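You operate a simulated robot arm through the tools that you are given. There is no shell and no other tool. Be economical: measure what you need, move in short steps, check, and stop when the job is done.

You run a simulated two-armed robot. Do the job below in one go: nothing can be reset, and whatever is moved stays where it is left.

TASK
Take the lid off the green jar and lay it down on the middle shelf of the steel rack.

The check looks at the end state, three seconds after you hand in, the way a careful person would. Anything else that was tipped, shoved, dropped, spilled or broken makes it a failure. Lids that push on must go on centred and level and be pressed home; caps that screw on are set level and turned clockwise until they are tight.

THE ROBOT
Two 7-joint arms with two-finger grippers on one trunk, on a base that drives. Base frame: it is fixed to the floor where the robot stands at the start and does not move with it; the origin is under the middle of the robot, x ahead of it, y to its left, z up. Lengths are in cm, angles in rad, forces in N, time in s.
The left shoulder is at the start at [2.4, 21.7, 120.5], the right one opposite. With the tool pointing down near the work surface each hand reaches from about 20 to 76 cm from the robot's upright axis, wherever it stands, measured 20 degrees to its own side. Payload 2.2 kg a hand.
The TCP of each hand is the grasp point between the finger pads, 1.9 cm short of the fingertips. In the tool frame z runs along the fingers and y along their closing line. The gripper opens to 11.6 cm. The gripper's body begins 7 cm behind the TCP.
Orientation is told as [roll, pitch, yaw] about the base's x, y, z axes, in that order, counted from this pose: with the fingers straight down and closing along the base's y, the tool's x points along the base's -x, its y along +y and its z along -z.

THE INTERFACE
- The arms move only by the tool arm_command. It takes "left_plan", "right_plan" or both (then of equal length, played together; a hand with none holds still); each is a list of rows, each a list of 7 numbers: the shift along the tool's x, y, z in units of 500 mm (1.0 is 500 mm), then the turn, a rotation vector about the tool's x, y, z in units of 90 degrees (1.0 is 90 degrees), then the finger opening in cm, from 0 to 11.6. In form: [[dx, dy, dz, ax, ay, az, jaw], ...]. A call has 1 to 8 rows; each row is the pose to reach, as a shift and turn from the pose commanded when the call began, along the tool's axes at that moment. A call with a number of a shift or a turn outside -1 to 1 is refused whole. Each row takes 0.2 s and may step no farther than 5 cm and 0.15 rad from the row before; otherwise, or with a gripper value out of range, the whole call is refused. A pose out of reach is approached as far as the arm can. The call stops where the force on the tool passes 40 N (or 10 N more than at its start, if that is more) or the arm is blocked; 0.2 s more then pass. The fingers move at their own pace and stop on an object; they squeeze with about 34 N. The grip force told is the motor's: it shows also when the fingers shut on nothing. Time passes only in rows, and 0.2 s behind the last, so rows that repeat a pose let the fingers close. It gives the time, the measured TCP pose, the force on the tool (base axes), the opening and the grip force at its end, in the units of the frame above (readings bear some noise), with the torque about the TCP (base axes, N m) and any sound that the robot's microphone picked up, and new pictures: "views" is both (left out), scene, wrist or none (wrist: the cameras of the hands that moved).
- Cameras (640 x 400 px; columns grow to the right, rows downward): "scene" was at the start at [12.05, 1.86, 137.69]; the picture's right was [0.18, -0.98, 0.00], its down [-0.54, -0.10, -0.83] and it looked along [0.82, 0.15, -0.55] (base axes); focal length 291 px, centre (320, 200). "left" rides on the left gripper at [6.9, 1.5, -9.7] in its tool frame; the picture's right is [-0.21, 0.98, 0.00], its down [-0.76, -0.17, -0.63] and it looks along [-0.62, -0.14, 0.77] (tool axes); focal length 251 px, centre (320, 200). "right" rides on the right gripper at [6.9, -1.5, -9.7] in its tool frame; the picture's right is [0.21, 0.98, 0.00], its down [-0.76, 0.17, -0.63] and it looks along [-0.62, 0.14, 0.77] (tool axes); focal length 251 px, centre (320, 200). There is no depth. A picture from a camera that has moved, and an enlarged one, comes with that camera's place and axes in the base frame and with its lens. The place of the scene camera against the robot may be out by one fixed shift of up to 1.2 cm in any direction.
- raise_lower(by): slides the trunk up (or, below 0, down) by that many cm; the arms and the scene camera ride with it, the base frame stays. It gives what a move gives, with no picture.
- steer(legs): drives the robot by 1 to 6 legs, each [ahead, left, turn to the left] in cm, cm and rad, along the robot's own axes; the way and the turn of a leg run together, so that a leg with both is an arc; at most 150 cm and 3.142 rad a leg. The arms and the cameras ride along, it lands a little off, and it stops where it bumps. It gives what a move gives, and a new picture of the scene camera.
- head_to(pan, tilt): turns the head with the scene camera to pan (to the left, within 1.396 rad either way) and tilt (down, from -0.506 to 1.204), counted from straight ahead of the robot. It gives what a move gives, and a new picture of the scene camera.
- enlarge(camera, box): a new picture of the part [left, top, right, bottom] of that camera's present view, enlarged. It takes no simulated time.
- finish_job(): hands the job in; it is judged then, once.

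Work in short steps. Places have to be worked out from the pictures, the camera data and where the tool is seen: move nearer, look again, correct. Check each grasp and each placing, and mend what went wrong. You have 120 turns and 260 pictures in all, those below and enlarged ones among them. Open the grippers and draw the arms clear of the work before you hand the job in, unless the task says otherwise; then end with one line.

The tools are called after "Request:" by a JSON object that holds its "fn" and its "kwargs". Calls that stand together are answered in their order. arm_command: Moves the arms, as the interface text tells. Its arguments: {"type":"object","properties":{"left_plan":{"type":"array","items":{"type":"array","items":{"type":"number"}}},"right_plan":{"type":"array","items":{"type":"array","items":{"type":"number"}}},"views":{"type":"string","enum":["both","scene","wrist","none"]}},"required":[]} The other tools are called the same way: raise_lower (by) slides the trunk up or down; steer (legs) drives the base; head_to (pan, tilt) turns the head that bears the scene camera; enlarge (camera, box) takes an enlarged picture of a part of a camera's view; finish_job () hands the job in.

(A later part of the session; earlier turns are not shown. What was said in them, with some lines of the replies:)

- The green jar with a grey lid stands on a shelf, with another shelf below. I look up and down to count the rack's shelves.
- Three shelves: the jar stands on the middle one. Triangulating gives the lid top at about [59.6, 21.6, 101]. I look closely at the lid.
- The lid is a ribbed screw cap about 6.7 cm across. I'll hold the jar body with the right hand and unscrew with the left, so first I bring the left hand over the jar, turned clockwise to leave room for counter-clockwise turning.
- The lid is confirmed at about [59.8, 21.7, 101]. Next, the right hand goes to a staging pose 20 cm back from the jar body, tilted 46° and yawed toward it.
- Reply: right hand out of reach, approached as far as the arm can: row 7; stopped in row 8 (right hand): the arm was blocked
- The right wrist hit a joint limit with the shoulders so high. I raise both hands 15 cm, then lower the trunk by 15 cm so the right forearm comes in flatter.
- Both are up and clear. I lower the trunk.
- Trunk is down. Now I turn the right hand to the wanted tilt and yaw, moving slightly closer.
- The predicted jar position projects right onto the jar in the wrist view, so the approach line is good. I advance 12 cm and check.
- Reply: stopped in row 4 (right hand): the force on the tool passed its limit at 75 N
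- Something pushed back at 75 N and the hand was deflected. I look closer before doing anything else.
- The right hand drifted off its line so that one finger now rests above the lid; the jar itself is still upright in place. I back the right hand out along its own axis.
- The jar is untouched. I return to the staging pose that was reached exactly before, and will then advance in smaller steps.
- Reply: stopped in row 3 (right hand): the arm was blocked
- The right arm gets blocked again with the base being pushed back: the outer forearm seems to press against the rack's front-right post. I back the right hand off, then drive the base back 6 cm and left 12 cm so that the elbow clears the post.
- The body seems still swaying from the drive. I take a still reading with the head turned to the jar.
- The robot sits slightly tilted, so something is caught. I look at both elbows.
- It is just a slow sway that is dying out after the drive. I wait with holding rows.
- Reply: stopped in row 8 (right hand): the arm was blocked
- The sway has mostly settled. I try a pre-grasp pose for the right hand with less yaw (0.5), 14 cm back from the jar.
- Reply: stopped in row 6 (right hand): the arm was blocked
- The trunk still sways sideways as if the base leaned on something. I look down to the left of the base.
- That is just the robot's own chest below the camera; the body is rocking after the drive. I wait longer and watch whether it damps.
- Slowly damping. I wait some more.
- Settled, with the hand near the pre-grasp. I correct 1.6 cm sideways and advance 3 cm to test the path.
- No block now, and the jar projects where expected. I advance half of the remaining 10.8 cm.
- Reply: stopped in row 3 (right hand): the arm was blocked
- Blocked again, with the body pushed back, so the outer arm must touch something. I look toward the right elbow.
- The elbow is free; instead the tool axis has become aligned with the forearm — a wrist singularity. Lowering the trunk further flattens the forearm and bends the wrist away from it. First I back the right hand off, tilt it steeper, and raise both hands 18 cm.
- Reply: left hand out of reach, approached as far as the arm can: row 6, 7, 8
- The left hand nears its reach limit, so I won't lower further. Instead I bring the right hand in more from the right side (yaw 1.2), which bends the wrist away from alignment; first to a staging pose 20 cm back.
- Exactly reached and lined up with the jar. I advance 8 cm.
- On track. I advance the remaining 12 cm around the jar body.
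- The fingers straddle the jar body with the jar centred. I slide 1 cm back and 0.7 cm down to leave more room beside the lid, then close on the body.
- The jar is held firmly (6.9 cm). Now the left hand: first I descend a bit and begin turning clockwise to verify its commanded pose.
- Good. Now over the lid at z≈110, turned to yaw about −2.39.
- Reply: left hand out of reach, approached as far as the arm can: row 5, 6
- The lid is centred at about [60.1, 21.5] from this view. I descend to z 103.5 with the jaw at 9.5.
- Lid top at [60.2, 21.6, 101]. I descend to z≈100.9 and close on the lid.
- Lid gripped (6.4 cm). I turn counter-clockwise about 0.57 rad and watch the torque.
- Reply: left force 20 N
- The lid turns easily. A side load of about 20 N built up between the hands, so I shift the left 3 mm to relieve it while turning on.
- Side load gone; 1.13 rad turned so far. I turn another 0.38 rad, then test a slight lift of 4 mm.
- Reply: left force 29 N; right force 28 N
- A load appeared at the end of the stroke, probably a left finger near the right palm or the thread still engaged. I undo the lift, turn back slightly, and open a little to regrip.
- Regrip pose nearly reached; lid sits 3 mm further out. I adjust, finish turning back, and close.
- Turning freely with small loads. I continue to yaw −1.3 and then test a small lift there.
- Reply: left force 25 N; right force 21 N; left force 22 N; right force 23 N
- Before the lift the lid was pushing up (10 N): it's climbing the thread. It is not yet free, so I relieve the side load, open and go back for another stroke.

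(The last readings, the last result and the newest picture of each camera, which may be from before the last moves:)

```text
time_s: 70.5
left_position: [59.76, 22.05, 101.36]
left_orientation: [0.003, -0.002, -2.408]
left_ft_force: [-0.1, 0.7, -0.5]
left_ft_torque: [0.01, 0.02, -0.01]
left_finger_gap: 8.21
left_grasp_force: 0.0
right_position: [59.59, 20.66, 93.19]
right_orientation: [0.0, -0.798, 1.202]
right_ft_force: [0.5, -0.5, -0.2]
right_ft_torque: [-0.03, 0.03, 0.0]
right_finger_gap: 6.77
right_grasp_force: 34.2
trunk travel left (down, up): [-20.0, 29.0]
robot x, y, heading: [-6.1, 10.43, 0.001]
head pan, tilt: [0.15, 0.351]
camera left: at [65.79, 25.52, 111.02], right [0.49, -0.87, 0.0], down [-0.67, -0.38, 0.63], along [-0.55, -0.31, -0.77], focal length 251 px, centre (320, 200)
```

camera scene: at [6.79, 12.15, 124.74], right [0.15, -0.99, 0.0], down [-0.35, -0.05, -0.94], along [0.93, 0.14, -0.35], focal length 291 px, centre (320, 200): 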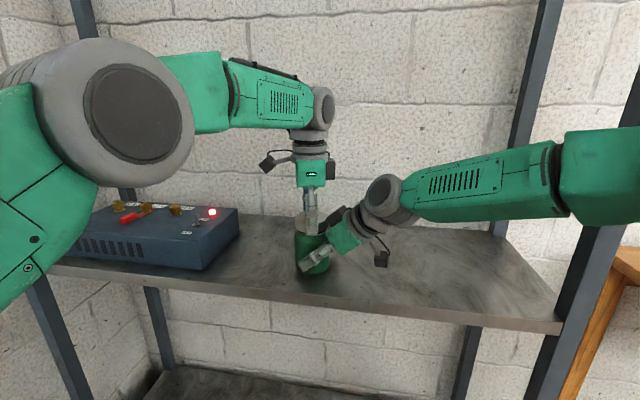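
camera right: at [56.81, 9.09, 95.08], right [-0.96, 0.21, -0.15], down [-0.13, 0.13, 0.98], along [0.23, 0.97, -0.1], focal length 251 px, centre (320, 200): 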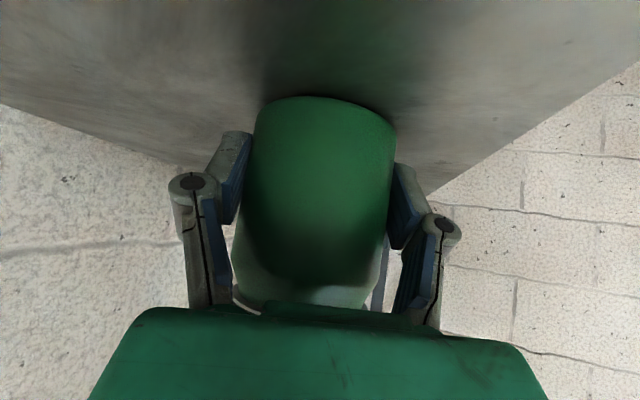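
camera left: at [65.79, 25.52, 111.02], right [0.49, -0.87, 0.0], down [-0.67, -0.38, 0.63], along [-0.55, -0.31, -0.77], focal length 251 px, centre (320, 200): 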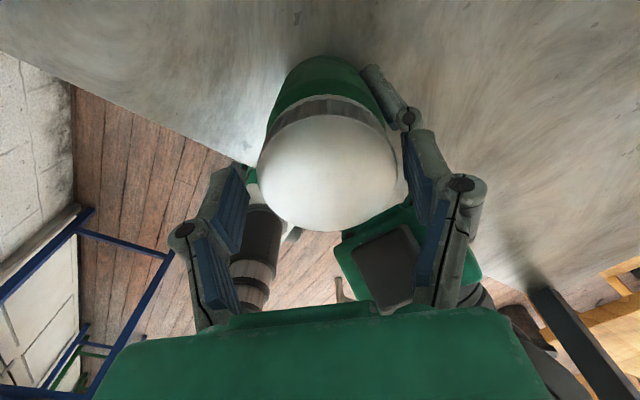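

I centre the hand on the lid (about 5 mm outward), close, and turn again.

Request:
{"fn": "arm_command", "kwargs": {"left_plan": [[0.01, 0.007, 0, 0, 0, 0, 8.2], [0.01, 0.007, 0, 0, 0, 0, 7], [0.01, 0.007, 0, 0, 0, 0, 5], [0.01, 0.007, 0, 0, 0, 0, 5]], "views": "none"}}

Request:
{"fn": "arm_command", "kwargs": {"left_plan": [[0, 0, 0, 0, 0, -0.08, 5], [0, 0, 0, 0, 0, -0.16, 5], [0, 0, 0, 0, 0, -0.24, 5], [0, 0, 0, 0, 0, -0.32, 5]], "views": "none"}}

```text
time_s: 71.5
left_position: [60.45, 22.07, 101.44]
left_orientation: [0.001, -0.001, -2.41]
left_ft_force: [-2.2, 1.8, 0.2]
left_ft_torque: [0.1, 0.06, -0.05]
left_finger_gap: 6.42
left_grasp_force: 33.6
right_position: [59.56, 20.55, 93.32]
right_orientation: [-0.002, -0.8, 1.2]
right_ft_force: [2.1, -1.0, -0.7]
right_ft_torque: [-0.02, 0.16, -0.01]
right_finger_gap: 6.79
right_grasp_force: 33.6
trunk travel left (down, up): [-20.0, 29.0]
robot x, y, heading: [-6.16, 10.39, 0.005]
head pan, tilt: [0.15, 0.351]
```

```text
time_s: 72.5
left_position: [60.32, 21.95, 101.44]
left_orientation: [-0.003, -0.001, -1.903]
left_ft_force: [-13.5, 6.3, 1.6]
left_ft_torque: [0.08, 0.31, -0.1]
left_finger_gap: 6.43
left_grasp_force: 34.1
right_position: [59.85, 20.61, 93.29]
right_orientation: [-0.001, -0.801, 1.199]
right_ft_force: [12.8, -6.0, -1.8]
right_ft_torque: [0.41, 0.72, -0.2]
right_finger_gap: 6.79
right_grasp_force: 33.6
trunk travel left (down, up): [-20.0, 29.0]
robot x, y, heading: [-5.75, 10.41, 0.003]
head pan, tilt: [0.15, 0.351]
```

Load small; I continue the stroke with slight relief, then test a 5 mm lift.

Request:
{"fn": "arm_command", "kwargs": {"left_plan": [[0, -0.003, 0, 0, 0, -0.08, 5], [0.001, -0.0055, 0, 0, 0, -0.16, 5], [0.001, -0.0055, 0, 0, 0, -0.24, 5], [0.001, -0.0055, 0, 0, 0, -0.32, 5], [0.001, -0.0055, 0, 0, 0, -0.38, 5]], "views": "none"}}

Request:
{"fn": "arm_command", "kwargs": {"left_plan": [[0, 0, -0.005, 0, 0, 0, 5], [0, 0, -0.01, 0, 0, 0, 5], [0, 0, -0.01, 0, 0, 0, 5]], "views": "both"}}

```text
time_s: 73.7
left_position: [59.96, 22.12, 101.31]
left_orientation: [-0.003, 0.001, -1.308]
left_ft_force: [-23.8, 3.2, 5.3]
left_ft_torque: [0.14, 0.63, -0.1]
left_finger_gap: 6.42
left_grasp_force: 34.3
right_position: [59.76, 20.52, 93.36]
right_orientation: [-0.002, -0.801, 1.2]
right_ft_force: [24.1, -3.3, -6.0]
right_ft_torque: [0.02, 1.26, -0.28]
right_finger_gap: 6.76
right_grasp_force: 34.3
trunk travel left (down, up): [-20.0, 29.0]
robot x, y, heading: [-6.01, 10.67, 0.003]
head pan, tilt: [0.15, 0.351]
```

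```text
time_s: 74.5
left_position: [59.96, 22.2, 101.7]
left_orientation: [-0.003, 0.0, -1.309]
left_ft_force: [-16.2, 2.5, -10.8]
left_ft_torque: [0.34, 0.59, -0.06]
left_finger_gap: 6.4
left_grasp_force: 34.3
right_position: [59.75, 20.66, 93.53]
right_orientation: [-0.004, -0.804, 1.201]
right_ft_force: [16.8, -2.5, 7.1]
right_ft_torque: [0.01, 0.71, -0.2]
right_finger_gap: 6.77
right_grasp_force: 34.4
trunk travel left (down, up): [-20.0, 29.0]
robot x, y, heading: [-6.22, 10.51, 0.003]
head pan, tilt: [0.15, 0.351]
camera scene: at [6.77, 12.15, 124.74], right [0.15, -0.99, 0.0], down [-0.35, -0.05, -0.94], along [0.93, 0.14, -0.35], focal length 291 px, centre (320, 200)
camera left: at [59.64, 29.29, 111.42], right [1.0, 0.05, 0.0], down [0.04, -0.77, 0.63], along [0.03, -0.63, -0.77], focal length 251 px, centre (320, 200)
```

scene: 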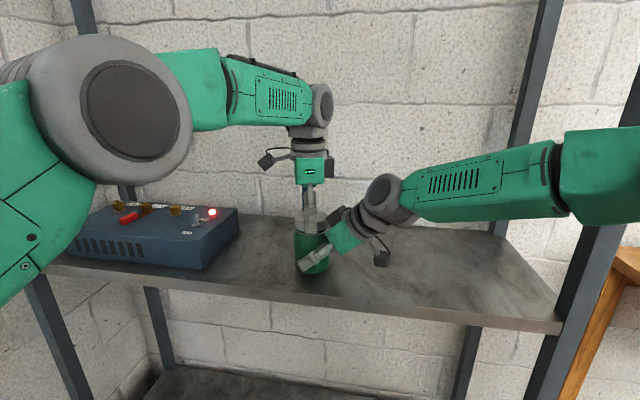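
left: 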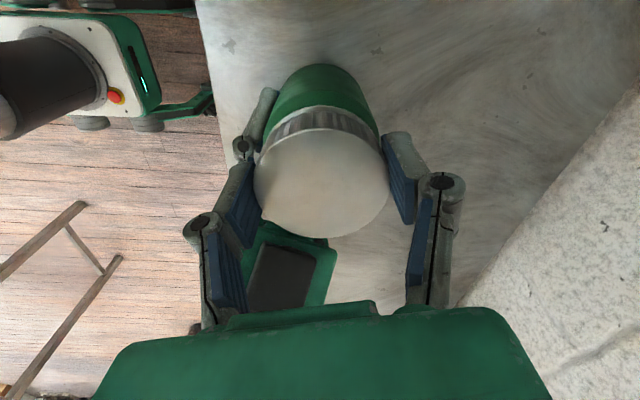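

Still on the thread. Working out the axis from both ends of the stroke puts it at about [59.9, 21.6]; I open and go back for the next stroke.

Request:
{"fn": "arm_command", "kwargs": {"left_plan": [[0, 0, 0, 0, 0, 0, 7.5], [0, 0, 0, 0, 0, 0, 8.2], [0, 0, 0, 0, 0, 0.09, 8.2], [0, 0, 0, 0, 0, 0.18, 8.2], [0, 0, 0, 0, 0, 0.27, 8.2], [0, 0, 0, 0, 0, 0.36, 8.2]], "views": "none"}}

Request:
{"fn": "arm_command", "kwargs": {"left_plan": [[0, 0, 0, 0, 0, 0.09, 8.2], [0, 0, 0, 0, 0, 0.18, 8.2], [0, 0, 0, 0, 0, 0.27, 8.2], [0, 0, 0, 0, 0, 0.34, 8.2]], "views": "wrist"}}

Request:
{"fn": "enlarge", "kwargs": {"camera": "scene", "box": [270, 150, 370, 290]}}

```text
time_s: 75.9
left_position: [60.04, 22.17, 101.82]
left_orientation: [0.0, -0.002, -1.876]
left_ft_force: [-0.4, 0.5, 0.2]
left_ft_torque: [0.03, 0.0, 0.01]
left_finger_gap: 8.21
left_grasp_force: 0.1
right_position: [59.53, 20.59, 93.21]
right_orientation: [0.0, -0.8, 1.201]
right_ft_force: [-0.6, 0.1, -3.7]
right_ft_torque: [-0.03, 0.03, 0.02]
right_finger_gap: 6.79
right_grasp_force: 33.8
trunk travel left (down, up): [-20.0, 29.0]
robot x, y, heading: [-5.96, 10.56, 0.004]
head pan, tilt: [0.15, 0.351]
```

```text
time_s: 76.9
left_position: [60.04, 22.19, 102.04]
left_orientation: [-0.001, 0.003, -2.41]
left_ft_force: [-0.5, 0.1, 0.0]
left_ft_torque: [0.02, 0.0, -0.04]
left_finger_gap: 8.21
left_grasp_force: 0.1
right_position: [59.58, 20.68, 93.23]
right_orientation: [-0.001, -0.8, 1.202]
right_ft_force: [-0.3, 0.2, -4.1]
right_ft_torque: [-0.07, 0.02, -0.02]
right_finger_gap: 6.8
right_grasp_force: 33.7
trunk travel left (down, up): [-20.0, 29.0]
robot x, y, heading: [-5.9, 10.43, 0.005]
head pan, tilt: [0.15, 0.351]
camera left: at [66.16, 25.73, 111.54], right [0.49, -0.87, 0.0], down [-0.67, -0.38, 0.63], along [-0.55, -0.31, -0.77], focal length 251 px, centre (320, 200)
```

left: 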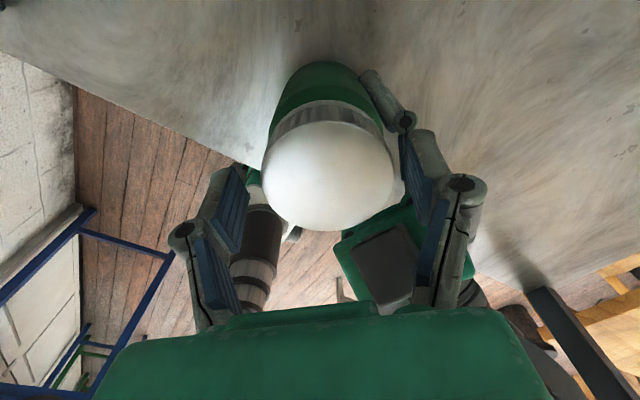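

```text
2.86 times, centred on (320, 220) of scene
camera zoom: at [6.78, 12.16, 124.74], right [0.15, -0.99, 0.0], down [-0.35, -0.05, -0.94], along [0.93, 0.14, -0.35], focal length 832 px, centre (320, 143)
```

zoom: 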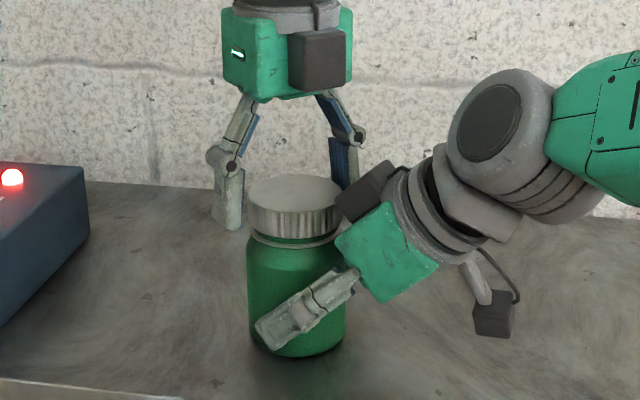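

The lid is still level on the jar. I shift onto the computed axis, close, and make a full stroke of about 1.1 rad.

Request:
{"fn": "arm_command", "kwargs": {"left_plan": [[-0.005, 0.004, 0.008, 0, 0, 0, 8.2], [-0.01, 0.007, 0.016, 0, 0, 0, 8.2], [-0.01, 0.007, 0.016, 0, 0, 0, 7], [-0.01, 0.007, 0.016, 0, 0, 0, 5], [-0.01, 0.007, 0.016, 0, 0, 0, 5]], "views": "none"}}

Request:
{"fn": "arm_command", "kwargs": {"left_plan": [[0, 0, 0, 0, 0, -0.09, 5], [0, 0, 0, 0, 0, -0.18, 5], [0, 0, 0, 0, 0, -0.27, 5], [0, 0, 0, 0, 0, -0.36, 5], [0, 0, 0, 0, 0, -0.45, 5], [0, 0, 0, 0, 0, -0.54, 5], [0, 0, 0, 0, 0, -0.63, 5], [0, 0, 0, 0, 0, -0.7, 5]], "views": "none"}}

```text
time_s: 78.1
left_position: [59.88, 21.56, 101.03]
left_orientation: [-0.002, 0.0, -2.409]
left_ft_force: [-3.4, 1.8, 0.6]
left_ft_torque: [0.06, 0.07, 0.0]
left_finger_gap: 6.34
left_grasp_force: 34.2
right_position: [59.61, 20.55, 93.31]
right_orientation: [-0.003, -0.798, 1.199]
right_ft_force: [3.7, -2.4, -4.3]
right_ft_torque: [-0.03, 0.18, -0.06]
right_finger_gap: 6.76
right_grasp_force: 34.1
trunk travel left (down, up): [-20.0, 29.0]
robot x, y, heading: [-5.74, 10.73, -0.001]
head pan, tilt: [0.15, 0.351]
```

```text
time_s: 79.9
left_position: [59.99, 21.56, 101.09]
left_orientation: [0.0, 0.0, -1.307]
left_ft_force: [1.7, -0.7, 0.1]
left_ft_torque: [0.01, -0.02, -0.02]
left_finger_gap: 6.36
left_grasp_force: 33.8
right_position: [59.54, 20.65, 93.26]
right_orientation: [0.001, -0.799, 1.2]
right_ft_force: [-1.5, 0.8, -4.1]
right_ft_torque: [-0.1, -0.08, 0.07]
right_finger_gap: 6.8
right_grasp_force: 33.9
trunk travel left (down, up): [-20.0, 29.0]
robot x, y, heading: [-6.18, 10.31, 0.01]
head pan, tilt: [0.15, 0.351]
```

The stroke ran with no load at all, so the lid may be free. I test with a 1 cm lift.

Request:
{"fn": "arm_command", "kwargs": {"left_plan": [[0, 0, -0.007, 0, 0, 0, 5], [0, 0, -0.014, 0, 0, 0, 5], [0, 0, -0.02, 0, 0, 0, 5], [0, 0, -0.02, 0, 0, 0, 5]], "views": "wrist"}}

Request:
{"fn": "enlarge", "kwargs": {"camera": "scene", "box": [270, 150, 370, 290]}}

```text
time_s: 80.9
left_position: [59.94, 21.56, 102.03]
left_orientation: [0.0, 0.0, -1.309]
left_ft_force: [0.1, -0.8, 0.5]
left_ft_torque: [0.01, 0.0, -0.01]
left_finger_gap: 6.34
left_grasp_force: 33.9
right_position: [59.54, 20.53, 93.3]
right_orientation: [0.0, -0.799, 1.2]
right_ft_force: [-0.3, 0.7, -4.2]
right_ft_torque: [-0.1, -0.02, -0.01]
right_finger_gap: 6.79
right_grasp_force: 34.2
trunk travel left (down, up): [-20.0, 29.0]
robot x, y, heading: [-5.89, 10.4, -0.004]
head pan, tilt: [0.15, 0.351]
camera left: at [59.55, 28.7, 111.75], right [1.0, 0.05, 0.0], down [0.04, -0.77, 0.63], along [0.03, -0.63, -0.77], focal length 251 px, centre (320, 200)
```

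left: 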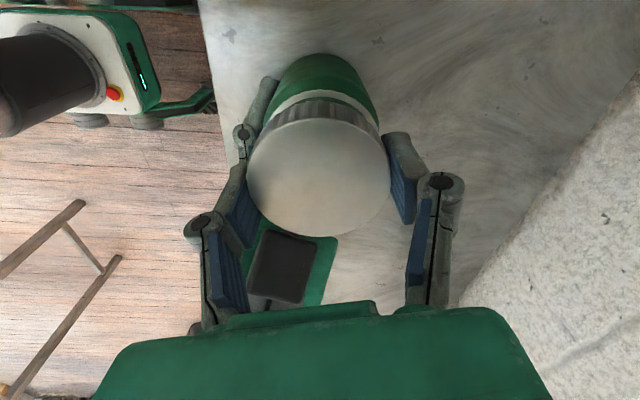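

```text
2.86 times, centred on (320, 220) of scene
camera zoom: at [6.77, 12.15, 124.74], right [0.15, -0.99, 0.0], down [-0.35, -0.05, -0.94], along [0.93, 0.14, -0.35], focal length 832 px, centre (320, 143)
```

zoom: 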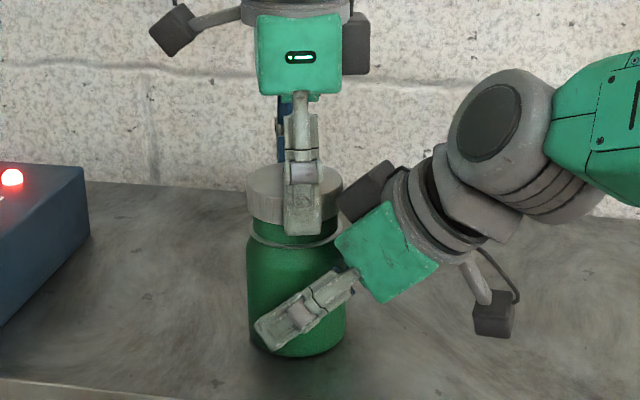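

The lid is free and lifted 1 cm. I raise it further to z≈107, then carry it left and turn the hand so its camera faces the robot.

Request:
{"fn": "arm_command", "kwargs": {"left_plan": [[0, 0, -0.04, 0, 0, 0, 5], [0, 0, -0.07, 0, 0, 0, 5], [0, 0, -0.1, 0, 0, 0, 5], [0, 0, -0.1, 0, 0, 0, 5]], "views": "scene"}}

Request:
{"fn": "arm_command", "kwargs": {"left_plan": [[0.046, 0.005, 0, 0, 0, -0.075, 5], [0.092, 0.009, 0, 0, 0, -0.15, 5], [0.138, 0.014, 0, 0, 0, -0.225, 5], [0.184, 0.018, 0, 0, 0, -0.3, 5], [0.23, 0.022, 0, 0, 0, -0.375, 5], [0.23, 0.022, 0, 0, 0, -0.45, 5], [0.23, 0.022, 0, 0, 0, -0.45, 5]], "views": "both"}}

```text
time_s: 81.9
left_position: [60.07, 21.53, 106.98]
left_orientation: [-0.003, 0.003, -1.31]
left_ft_force: [-0.9, -0.1, 0.4]
left_ft_torque: [-0.01, 0.02, 0.0]
left_finger_gap: 6.33
left_grasp_force: 33.8
right_position: [59.62, 20.54, 93.37]
right_orientation: [-0.001, -0.799, 1.201]
right_ft_force: [-0.1, -0.1, -4.1]
right_ft_torque: [-0.07, 0.01, 0.0]
right_finger_gap: 6.79
right_grasp_force: 34.1
trunk travel left (down, up): [-20.0, 29.0]
robot x, y, heading: [-6.13, 10.4, 0.001]
head pan, tilt: [0.15, 0.351]
camera scene: at [6.77, 12.14, 124.74], right [0.15, -0.99, 0.0], down [-0.35, -0.05, -0.94], along [0.93, 0.14, -0.35], focal length 291 px, centre (320, 200)
```

scene: 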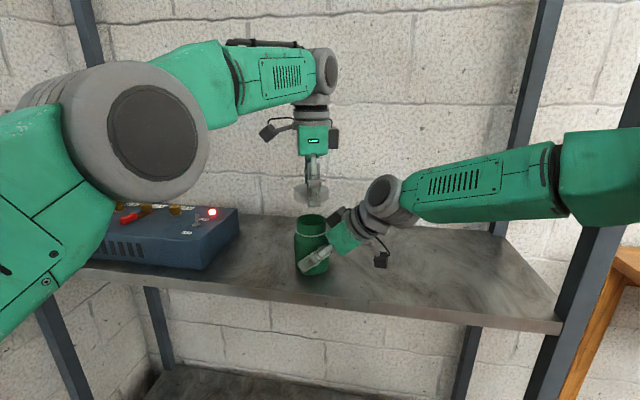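

```text
time_s: 83.5
left_position: [57.94, 33.01, 107.03]
left_orientation: [0.0, -0.001, -0.6]
left_ft_force: [-0.4, 0.0, -0.4]
left_ft_torque: [0.0, 0.02, 0.0]
left_finger_gap: 6.31
left_grasp_force: 34.4
right_position: [59.71, 20.68, 93.2]
right_orientation: [0.001, -0.8, 1.2]
right_ft_force: [-0.6, 0.8, -4.2]
right_ft_torque: [-0.07, -0.01, 0.0]
right_finger_gap: 6.8
right_grasp_force: 33.8
trunk travel left (down, up): [-20.0, 29.0]
robot x, y, heading: [-6.12, 10.17, 0.006]
head pan, tilt: [0.15, 0.351]
camera scene: at [6.74, 12.21, 124.75], right [0.15, -0.99, 0.0], down [-0.35, -0.05, -0.94], along [0.93, 0.14, -0.35], focal length 291 px, centre (320, 200)
camera left: at [53.03, 38.25, 116.7], right [0.73, 0.69, 0.0], down [0.53, -0.56, 0.63], along [0.43, -0.46, -0.77], focal length 251 px, centre (320, 200)
```

scene: 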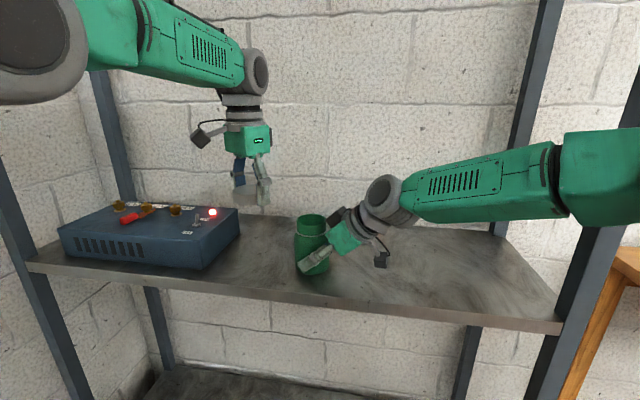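
left: 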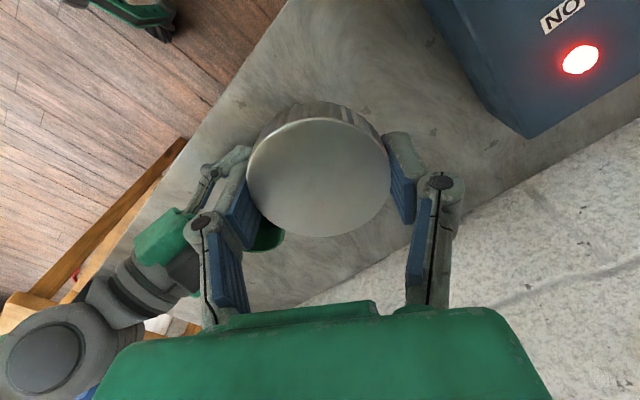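

The jar is open and the lid hangs level over clear shelf at [58, 33]. I lower it to z≈93.

Request:
{"fn": "arm_command", "kwargs": {"left_plan": [[0, 0, 0.07, 0, 0, 0, 5], [0, 0, 0.14, 0, 0, 0, 5], [0, 0, 0.21, 0, 0, 0, 5], [0, 0, 0.27, 0, 0, 0, 5], [0, 0, 0.27, 0, 0, 0, 5]], "views": "both"}}

Request:
{"fn": "enlarge", "kwargs": {"camera": "scene", "box": [180, 150, 320, 280]}}

```text
time_s: 84.7
left_position: [57.92, 32.93, 93.61]
left_orientation: [0.0, -0.003, -0.602]
left_ft_force: [0.2, -0.2, 0.1]
left_ft_torque: [0.01, -0.04, 0.0]
left_finger_gap: 6.31
left_grasp_force: 34.1
right_position: [59.52, 20.64, 93.27]
right_orientation: [-0.003, -0.8, 1.202]
right_ft_force: [-0.1, 0.1, -5.2]
right_ft_torque: [-0.03, 0.03, 0.0]
right_finger_gap: 6.78
right_grasp_force: 34.3
trunk travel left (down, up): [-20.0, 29.0]
robot x, y, heading: [-6.03, 10.25, -0.004]
head pan, tilt: [0.15, 0.351]
camera scene: at [6.72, 12.24, 124.75], right [0.15, -0.99, 0.0], down [-0.34, -0.05, -0.94], along [0.93, 0.14, -0.35], focal length 291 px, centre (320, 200)
camera left: at [52.94, 38.24, 103.25], right [0.73, 0.68, 0.0], down [0.53, -0.56, 0.63], along [0.43, -0.46, -0.77], focal length 251 px, centre (320, 200)
```

scene: 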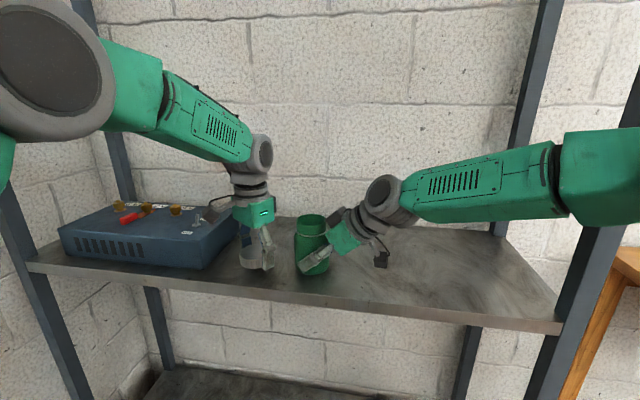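
left: 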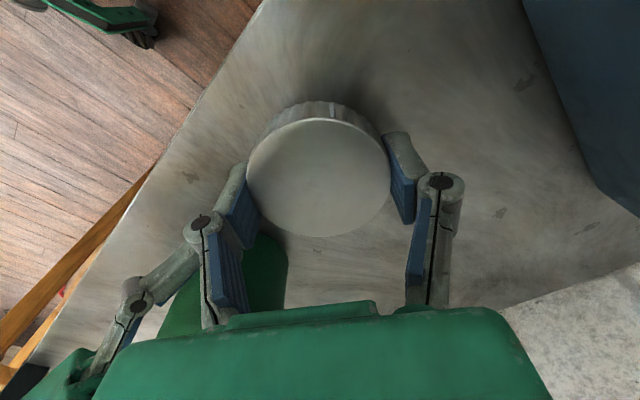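

```text
3.08 times, centred on (250, 215) of scene
camera zoom: at [6.72, 12.24, 124.75], right [0.15, -0.99, 0.0], down [-0.34, -0.05, -0.94], along [0.93, 0.14, -0.35], focal length 896 px, centre (535, 154)
```

zoom: 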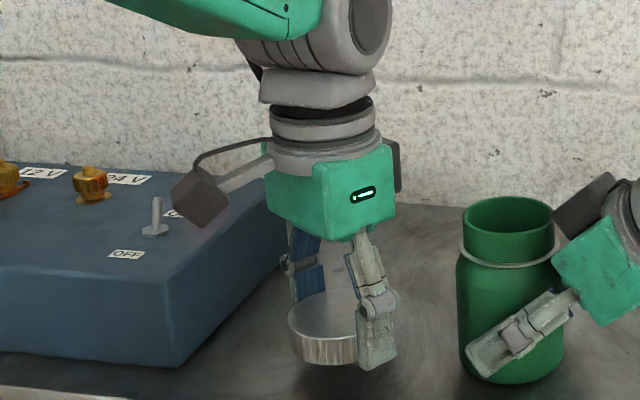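

About 2 cm to go. I lower in small steps until contact.

Request:
{"fn": "arm_command", "kwargs": {"left_plan": [[0, 0, 0.01, 0, 0, 0, 5], [0, 0, 0.02, 0, 0, 0, 5], [0, 0, 0.026, 0, 0, 0, 5], [0, 0, 0.03, 0, 0, 0, 5], [0, 0, 0.03, 0, 0, 0, 5]], "views": "none"}}

```text
time_s: 85.9
left_position: [57.97, 33.01, 92.09]
left_orientation: [-0.002, -0.002, -0.603]
left_ft_force: [-0.2, 0.1, 0.1]
left_ft_torque: [-0.03, 0.0, 0.01]
left_finger_gap: 6.34
left_grasp_force: 33.4
right_position: [59.58, 20.59, 93.3]
right_orientation: [-0.002, -0.799, 1.201]
right_ft_force: [-0.2, -0.4, -3.6]
right_ft_torque: [-0.07, 0.03, -0.01]
right_finger_gap: 6.77
right_grasp_force: 34.4
trunk travel left (down, up): [-20.0, 29.0]
robot x, y, heading: [-6.05, 10.5, 0.007]
head pan, tilt: [0.15, 0.351]
```

No contact yet; lower further in 2 mm steps.

Request:
{"fn": "arm_command", "kwargs": {"left_plan": [[0, 0, 0.004, 0, 0, 0, 5], [0, 0, 0.008, 0, 0, 0, 5], [0, 0, 0.008, 0, 0, 0, 5]], "views": "none"}}

Request:
{"fn": "enlarge", "kwargs": {"camera": "scene", "box": [200, 200, 320, 280]}}

```text
time_s: 86.7
left_position: [57.92, 33.13, 91.85]
left_orientation: [0.002, -0.006, -0.6]
left_ft_force: [-0.6, 2.8, 16.6]
left_ft_torque: [-0.38, 0.42, -0.14]
left_finger_gap: 6.31
left_grasp_force: 34.1
right_position: [59.47, 20.62, 93.38]
right_orientation: [-0.002, -0.799, 1.204]
right_ft_force: [0.2, -0.4, -4.2]
right_ft_torque: [-0.09, 0.05, -0.03]
right_finger_gap: 6.79
right_grasp_force: 33.4
trunk travel left (down, up): [-20.0, 29.0]
robot x, y, heading: [-6.04, 10.34, 0.002]
head pan, tilt: [0.15, 0.351]
```

```text
5.00 times, centred on (260, 240) of scene
camera zoom: at [6.49, 12.19, 124.8], right [0.15, -0.99, 0.0], down [-0.34, -0.05, -0.94], along [0.93, 0.14, -0.35], focal length 1457 px, centre (620, 0)
```

zoom: 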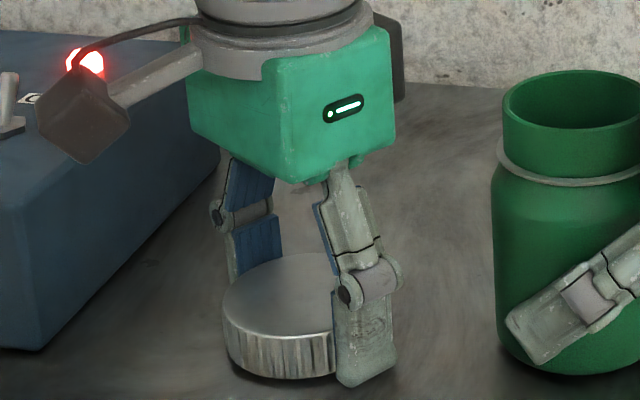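

Contact (16 N). I ease up 1 mm, open to 8.5 and rise clear.

Request:
{"fn": "arm_command", "kwargs": {"left_plan": [[0, 0, -0.003, 0, 0, 0, 6], [0, 0, -0.003, 0, 0, 0, 7], [0, 0, -0.003, 0, 0, 0, 8], [0, 0, -0.003, 0, 0, 0, 8.5], [0, 0, -0.003, 0, 0, 0, 8.5]], "views": "wrist"}}

```text
time_s: 87.9
left_position: [58.01, 33.04, 91.76]
left_orientation: [-0.003, 0.001, -0.603]
left_ft_force: [0.1, 0.5, 0.5]
left_ft_torque: [-0.01, 0.02, -0.02]
left_finger_gap: 8.5
left_grasp_force: 0.0
right_position: [59.67, 20.78, 93.3]
right_orientation: [-0.001, -0.799, 1.2]
right_ft_force: [-0.5, 0.8, -4.6]
right_ft_torque: [-0.05, -0.01, -0.01]
right_finger_gap: 6.78
right_grasp_force: 34.3
trunk travel left (down, up): [-20.0, 29.0]
robot x, y, heading: [-6.07, 10.84, 0.002]
head pan, tilt: [0.15, 0.351]
camera left: at [53.05, 38.25, 101.38], right [0.73, 0.68, 0.0], down [0.53, -0.56, 0.63], along [0.43, -0.46, -0.77], focal length 251 px, centre (320, 200)
```

left: 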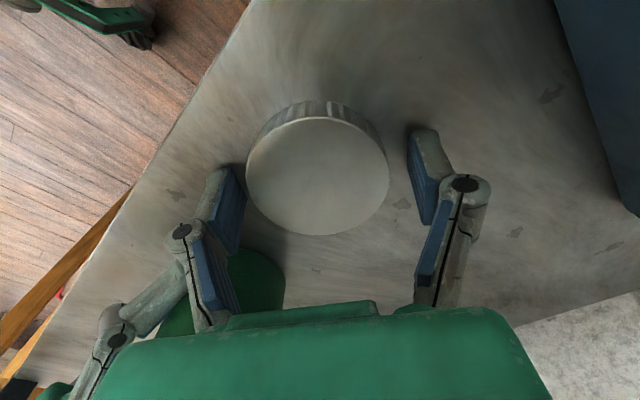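

The lid lies released on the shelf. I lift the left hand straight up and back.

Request:
{"fn": "arm_command", "kwargs": {"left_plan": [[0, 0, -0.06, 0, 0, 0, 8.5], [0, 0, -0.14, 0, 0, 0, 8.5], [0, 0, -0.23, 0, 0, 0, 8.5], [0, 0, -0.32, 0, 0, 0, 8.5], [0.08, 0, -0.36, 0, 0, 0, 8.5], [0.16, 0, -0.4, 0, 0, 0, 8.5], [0.24, 0, -0.4, 0, 0, 0, 8.5], [0.3, 0, -0.4, 0, 0, 0, 8.5]], "views": "scene"}}

Request:
{"fn": "enlarge", "kwargs": {"camera": "scene", "box": [200, 190, 360, 290]}}

```text
time_s: 89.7
left_position: [45.65, 41.66, 111.71]
left_orientation: [-0.002, -0.002, -0.604]
left_ft_force: [-0.2, -0.1, 0.7]
left_ft_torque: [-0.03, -0.01, -0.04]
left_finger_gap: 8.51
left_grasp_force: 0.0
right_position: [59.53, 20.73, 93.32]
right_orientation: [-0.004, -0.798, 1.204]
right_ft_force: [0.2, 0.2, -4.1]
right_ft_torque: [-0.05, 0.02, 0.01]
right_finger_gap: 6.78
right_grasp_force: 33.6
trunk travel left (down, up): [-20.0, 29.0]
robot x, y, heading: [-5.68, 10.42, 0.002]
head pan, tilt: [0.15, 0.351]
camera scene: at [6.51, 12.38, 124.77], right [0.15, -0.99, 0.0], down [-0.34, -0.05, -0.94], along [0.93, 0.14, -0.35], focal length 291 px, centre (320, 200)
```

scene: 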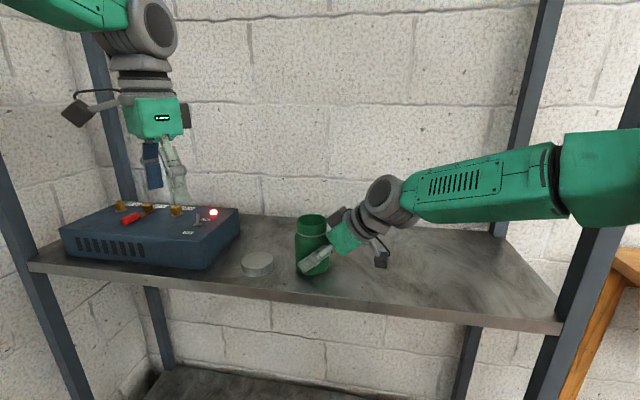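

```text
4.00 times, centred on (280, 240) of scene
camera zoom: at [6.51, 12.38, 124.77], right [0.15, -0.99, 0.0], down [-0.34, -0.05, -0.94], along [0.93, 0.14, -0.35], focal length 1165 px, centre (480, 40)
```

zoom: 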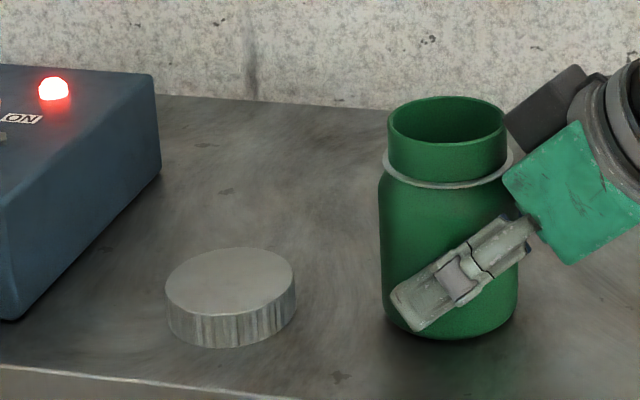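

The lid lies flat. The right hand carries about 4 N of the jar's weight, so it hangs slightly; I lower it in tiny steps until it rests.

Request:
{"fn": "arm_command", "kwargs": {"right_plan": [[0.0014, 0, 0.0014, 0, 0, 0, 5], [0.0029, 0, 0.0028, 0, 0, 0, 5], [0.0029, 0, 0.0028, 0, 0, 0, 5]], "views": "none"}}

```text
time_s: 90.5
left_position: [45.65, 41.47, 111.77]
left_orientation: [0.0, -0.002, -0.602]
left_ft_force: [-0.8, 0.3, 0.5]
left_ft_torque: [0.03, 0.01, 0.01]
left_finger_gap: 8.53
left_grasp_force: 0.0
right_position: [59.6, 20.6, 93.34]
right_orientation: [-0.002, -0.801, 1.201]
right_ft_force: [0.2, -2.1, 3.1]
right_ft_torque: [0.09, 0.1, 0.01]
right_finger_gap: 6.79
right_grasp_force: 33.9
trunk travel left (down, up): [-20.0, 29.0]
robot x, y, heading: [-5.9, 10.6, 0.005]
head pan, tilt: [0.15, 0.351]
```

Now it rests on the shelf (+3 N). I open the right fingers gradually.

Request:
{"fn": "arm_command", "kwargs": {"right_plan": [[0, 0, 0, 0, 0, 0, 7], [0, 0, 0, 0, 0, 0, 7.5], [0, 0, 0, 0, 0, 0, 8.5], [0, 0, 0, 0, 0, 0, 10], [0, 0, 0, 0, 0, 0, 11.6], [0, 0, 0, 0, 0, 0, 11.6]], "views": "both"}}

```text
time_s: 91.9
left_position: [45.7, 41.54, 111.74]
left_orientation: [-0.003, -0.002, -0.601]
left_ft_force: [0.0, -0.2, 0.2]
left_ft_torque: [0.02, -0.02, 0.0]
left_finger_gap: 8.49
left_grasp_force: 0.0
right_position: [59.56, 20.66, 93.22]
right_orientation: [0.0, -0.799, 1.2]
right_ft_force: [-0.1, 1.1, 0.0]
right_ft_torque: [0.0, -0.01, 0.0]
right_finger_gap: 11.63
right_grasp_force: 0.0
trunk travel left (down, up): [-20.0, 29.0]
robot x, y, heading: [-5.84, 10.86, 0.005]
head pan, tilt: [0.15, 0.351]
camera scene: at [6.58, 12.29, 124.77], right [0.15, -0.99, 0.0], down [-0.34, -0.05, -0.94], along [0.93, 0.14, -0.35], focal length 291 px, centre (320, 200)
camera right: at [56.81, 9.14, 94.88], right [-0.96, 0.21, -0.16], down [-0.13, 0.13, 0.98], along [0.23, 0.97, -0.1], focal length 251 px, centre (320, 200)
```

scene: 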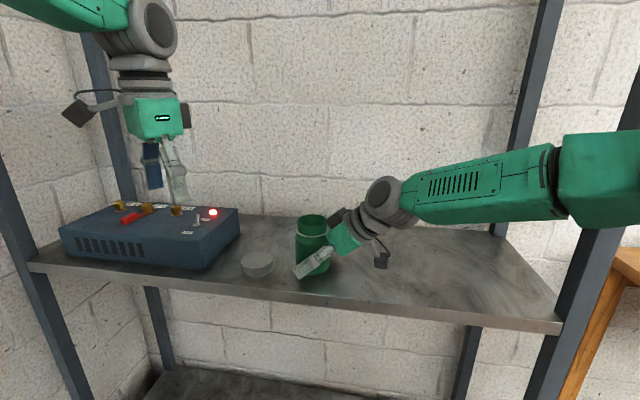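
right: 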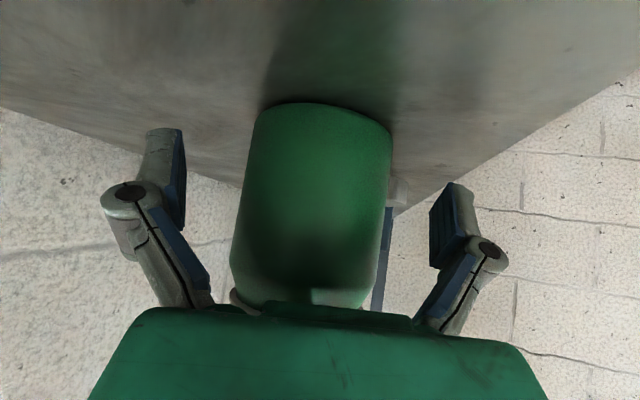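

Jar stands upright. I retract the right hand along its axis.

Request:
{"fn": "arm_command", "kwargs": {"right_plan": [[0, 0, -0.05, 0, 0, 0, 11.6], [0, 0, -0.11, 0, 0, 0, 11.6], [0, 0, -0.18, 0, 0, 0, 11.6], [0, 0, -0.26, 0, 0, 0, 11.6], [0, 0, -0.34, 0, 0, 0, 11.6], [0, 0, -0.42, 0, 0, 0, 11.6]], "views": "scene"}}

Request:
{"fn": "enlarge", "kwargs": {"camera": "scene", "box": [200, 190, 360, 290]}}

```text
time_s: 93.3
left_position: [45.5, 41.36, 111.9]
left_orientation: [0.002, -0.002, -0.598]
left_ft_force: [-0.8, -0.6, 0.9]
left_ft_torque: [0.0, 0.01, -0.02]
left_finger_gap: 8.52
left_grasp_force: 0.0
right_position: [53.91, 6.38, 107.82]
right_orientation: [-0.002, -0.8, 1.202]
right_ft_force: [0.4, -0.4, -0.2]
right_ft_torque: [0.0, 0.02, 0.0]
right_finger_gap: 11.62
right_grasp_force: 0.1
trunk travel left (down, up): [-20.0, 29.0]
robot x, y, heading: [-6.01, 10.78, 0.004]
head pan, tilt: [0.15, 0.351]
camera scene: at [6.39, 12.02, 124.79], right [0.15, -0.99, 0.0], down [-0.34, -0.05, -0.94], along [0.93, 0.14, -0.35], focal length 291 px, centre (320, 200)
```

scene: 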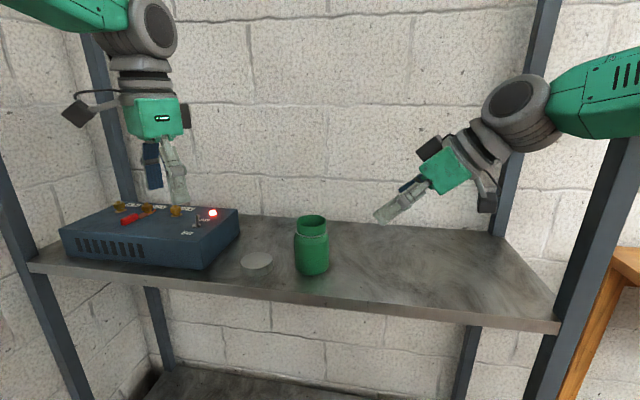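

```text
4.00 times, centred on (280, 240) of scene
camera zoom: at [6.39, 12.02, 124.79], right [0.15, -0.99, 0.0], down [-0.34, -0.05, -0.94], along [0.93, 0.14, -0.35], focal length 1165 px, centre (480, 40)
```

zoom: 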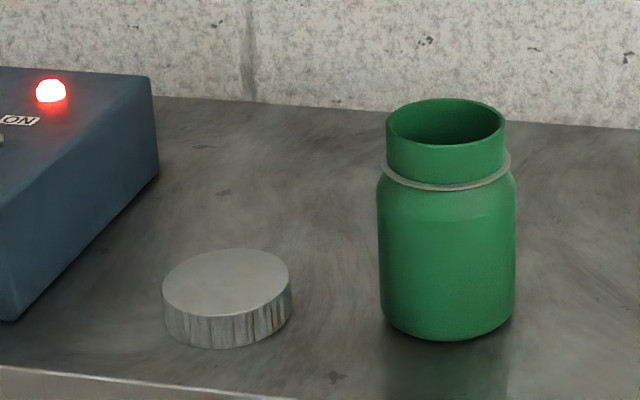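

The lid lies flat on the middle shelf, the open jar stands upright at its place, and both hands are open and clear. I hand in.

Request:
{"fn": "finish_job", "kwargs": {}}

```text
The job is handed in.
```

I unscrewed the lid from the green jar and laid it flat on the steel rack's middle shelf. The open jar is upright where it was, and both hands are open and clear.
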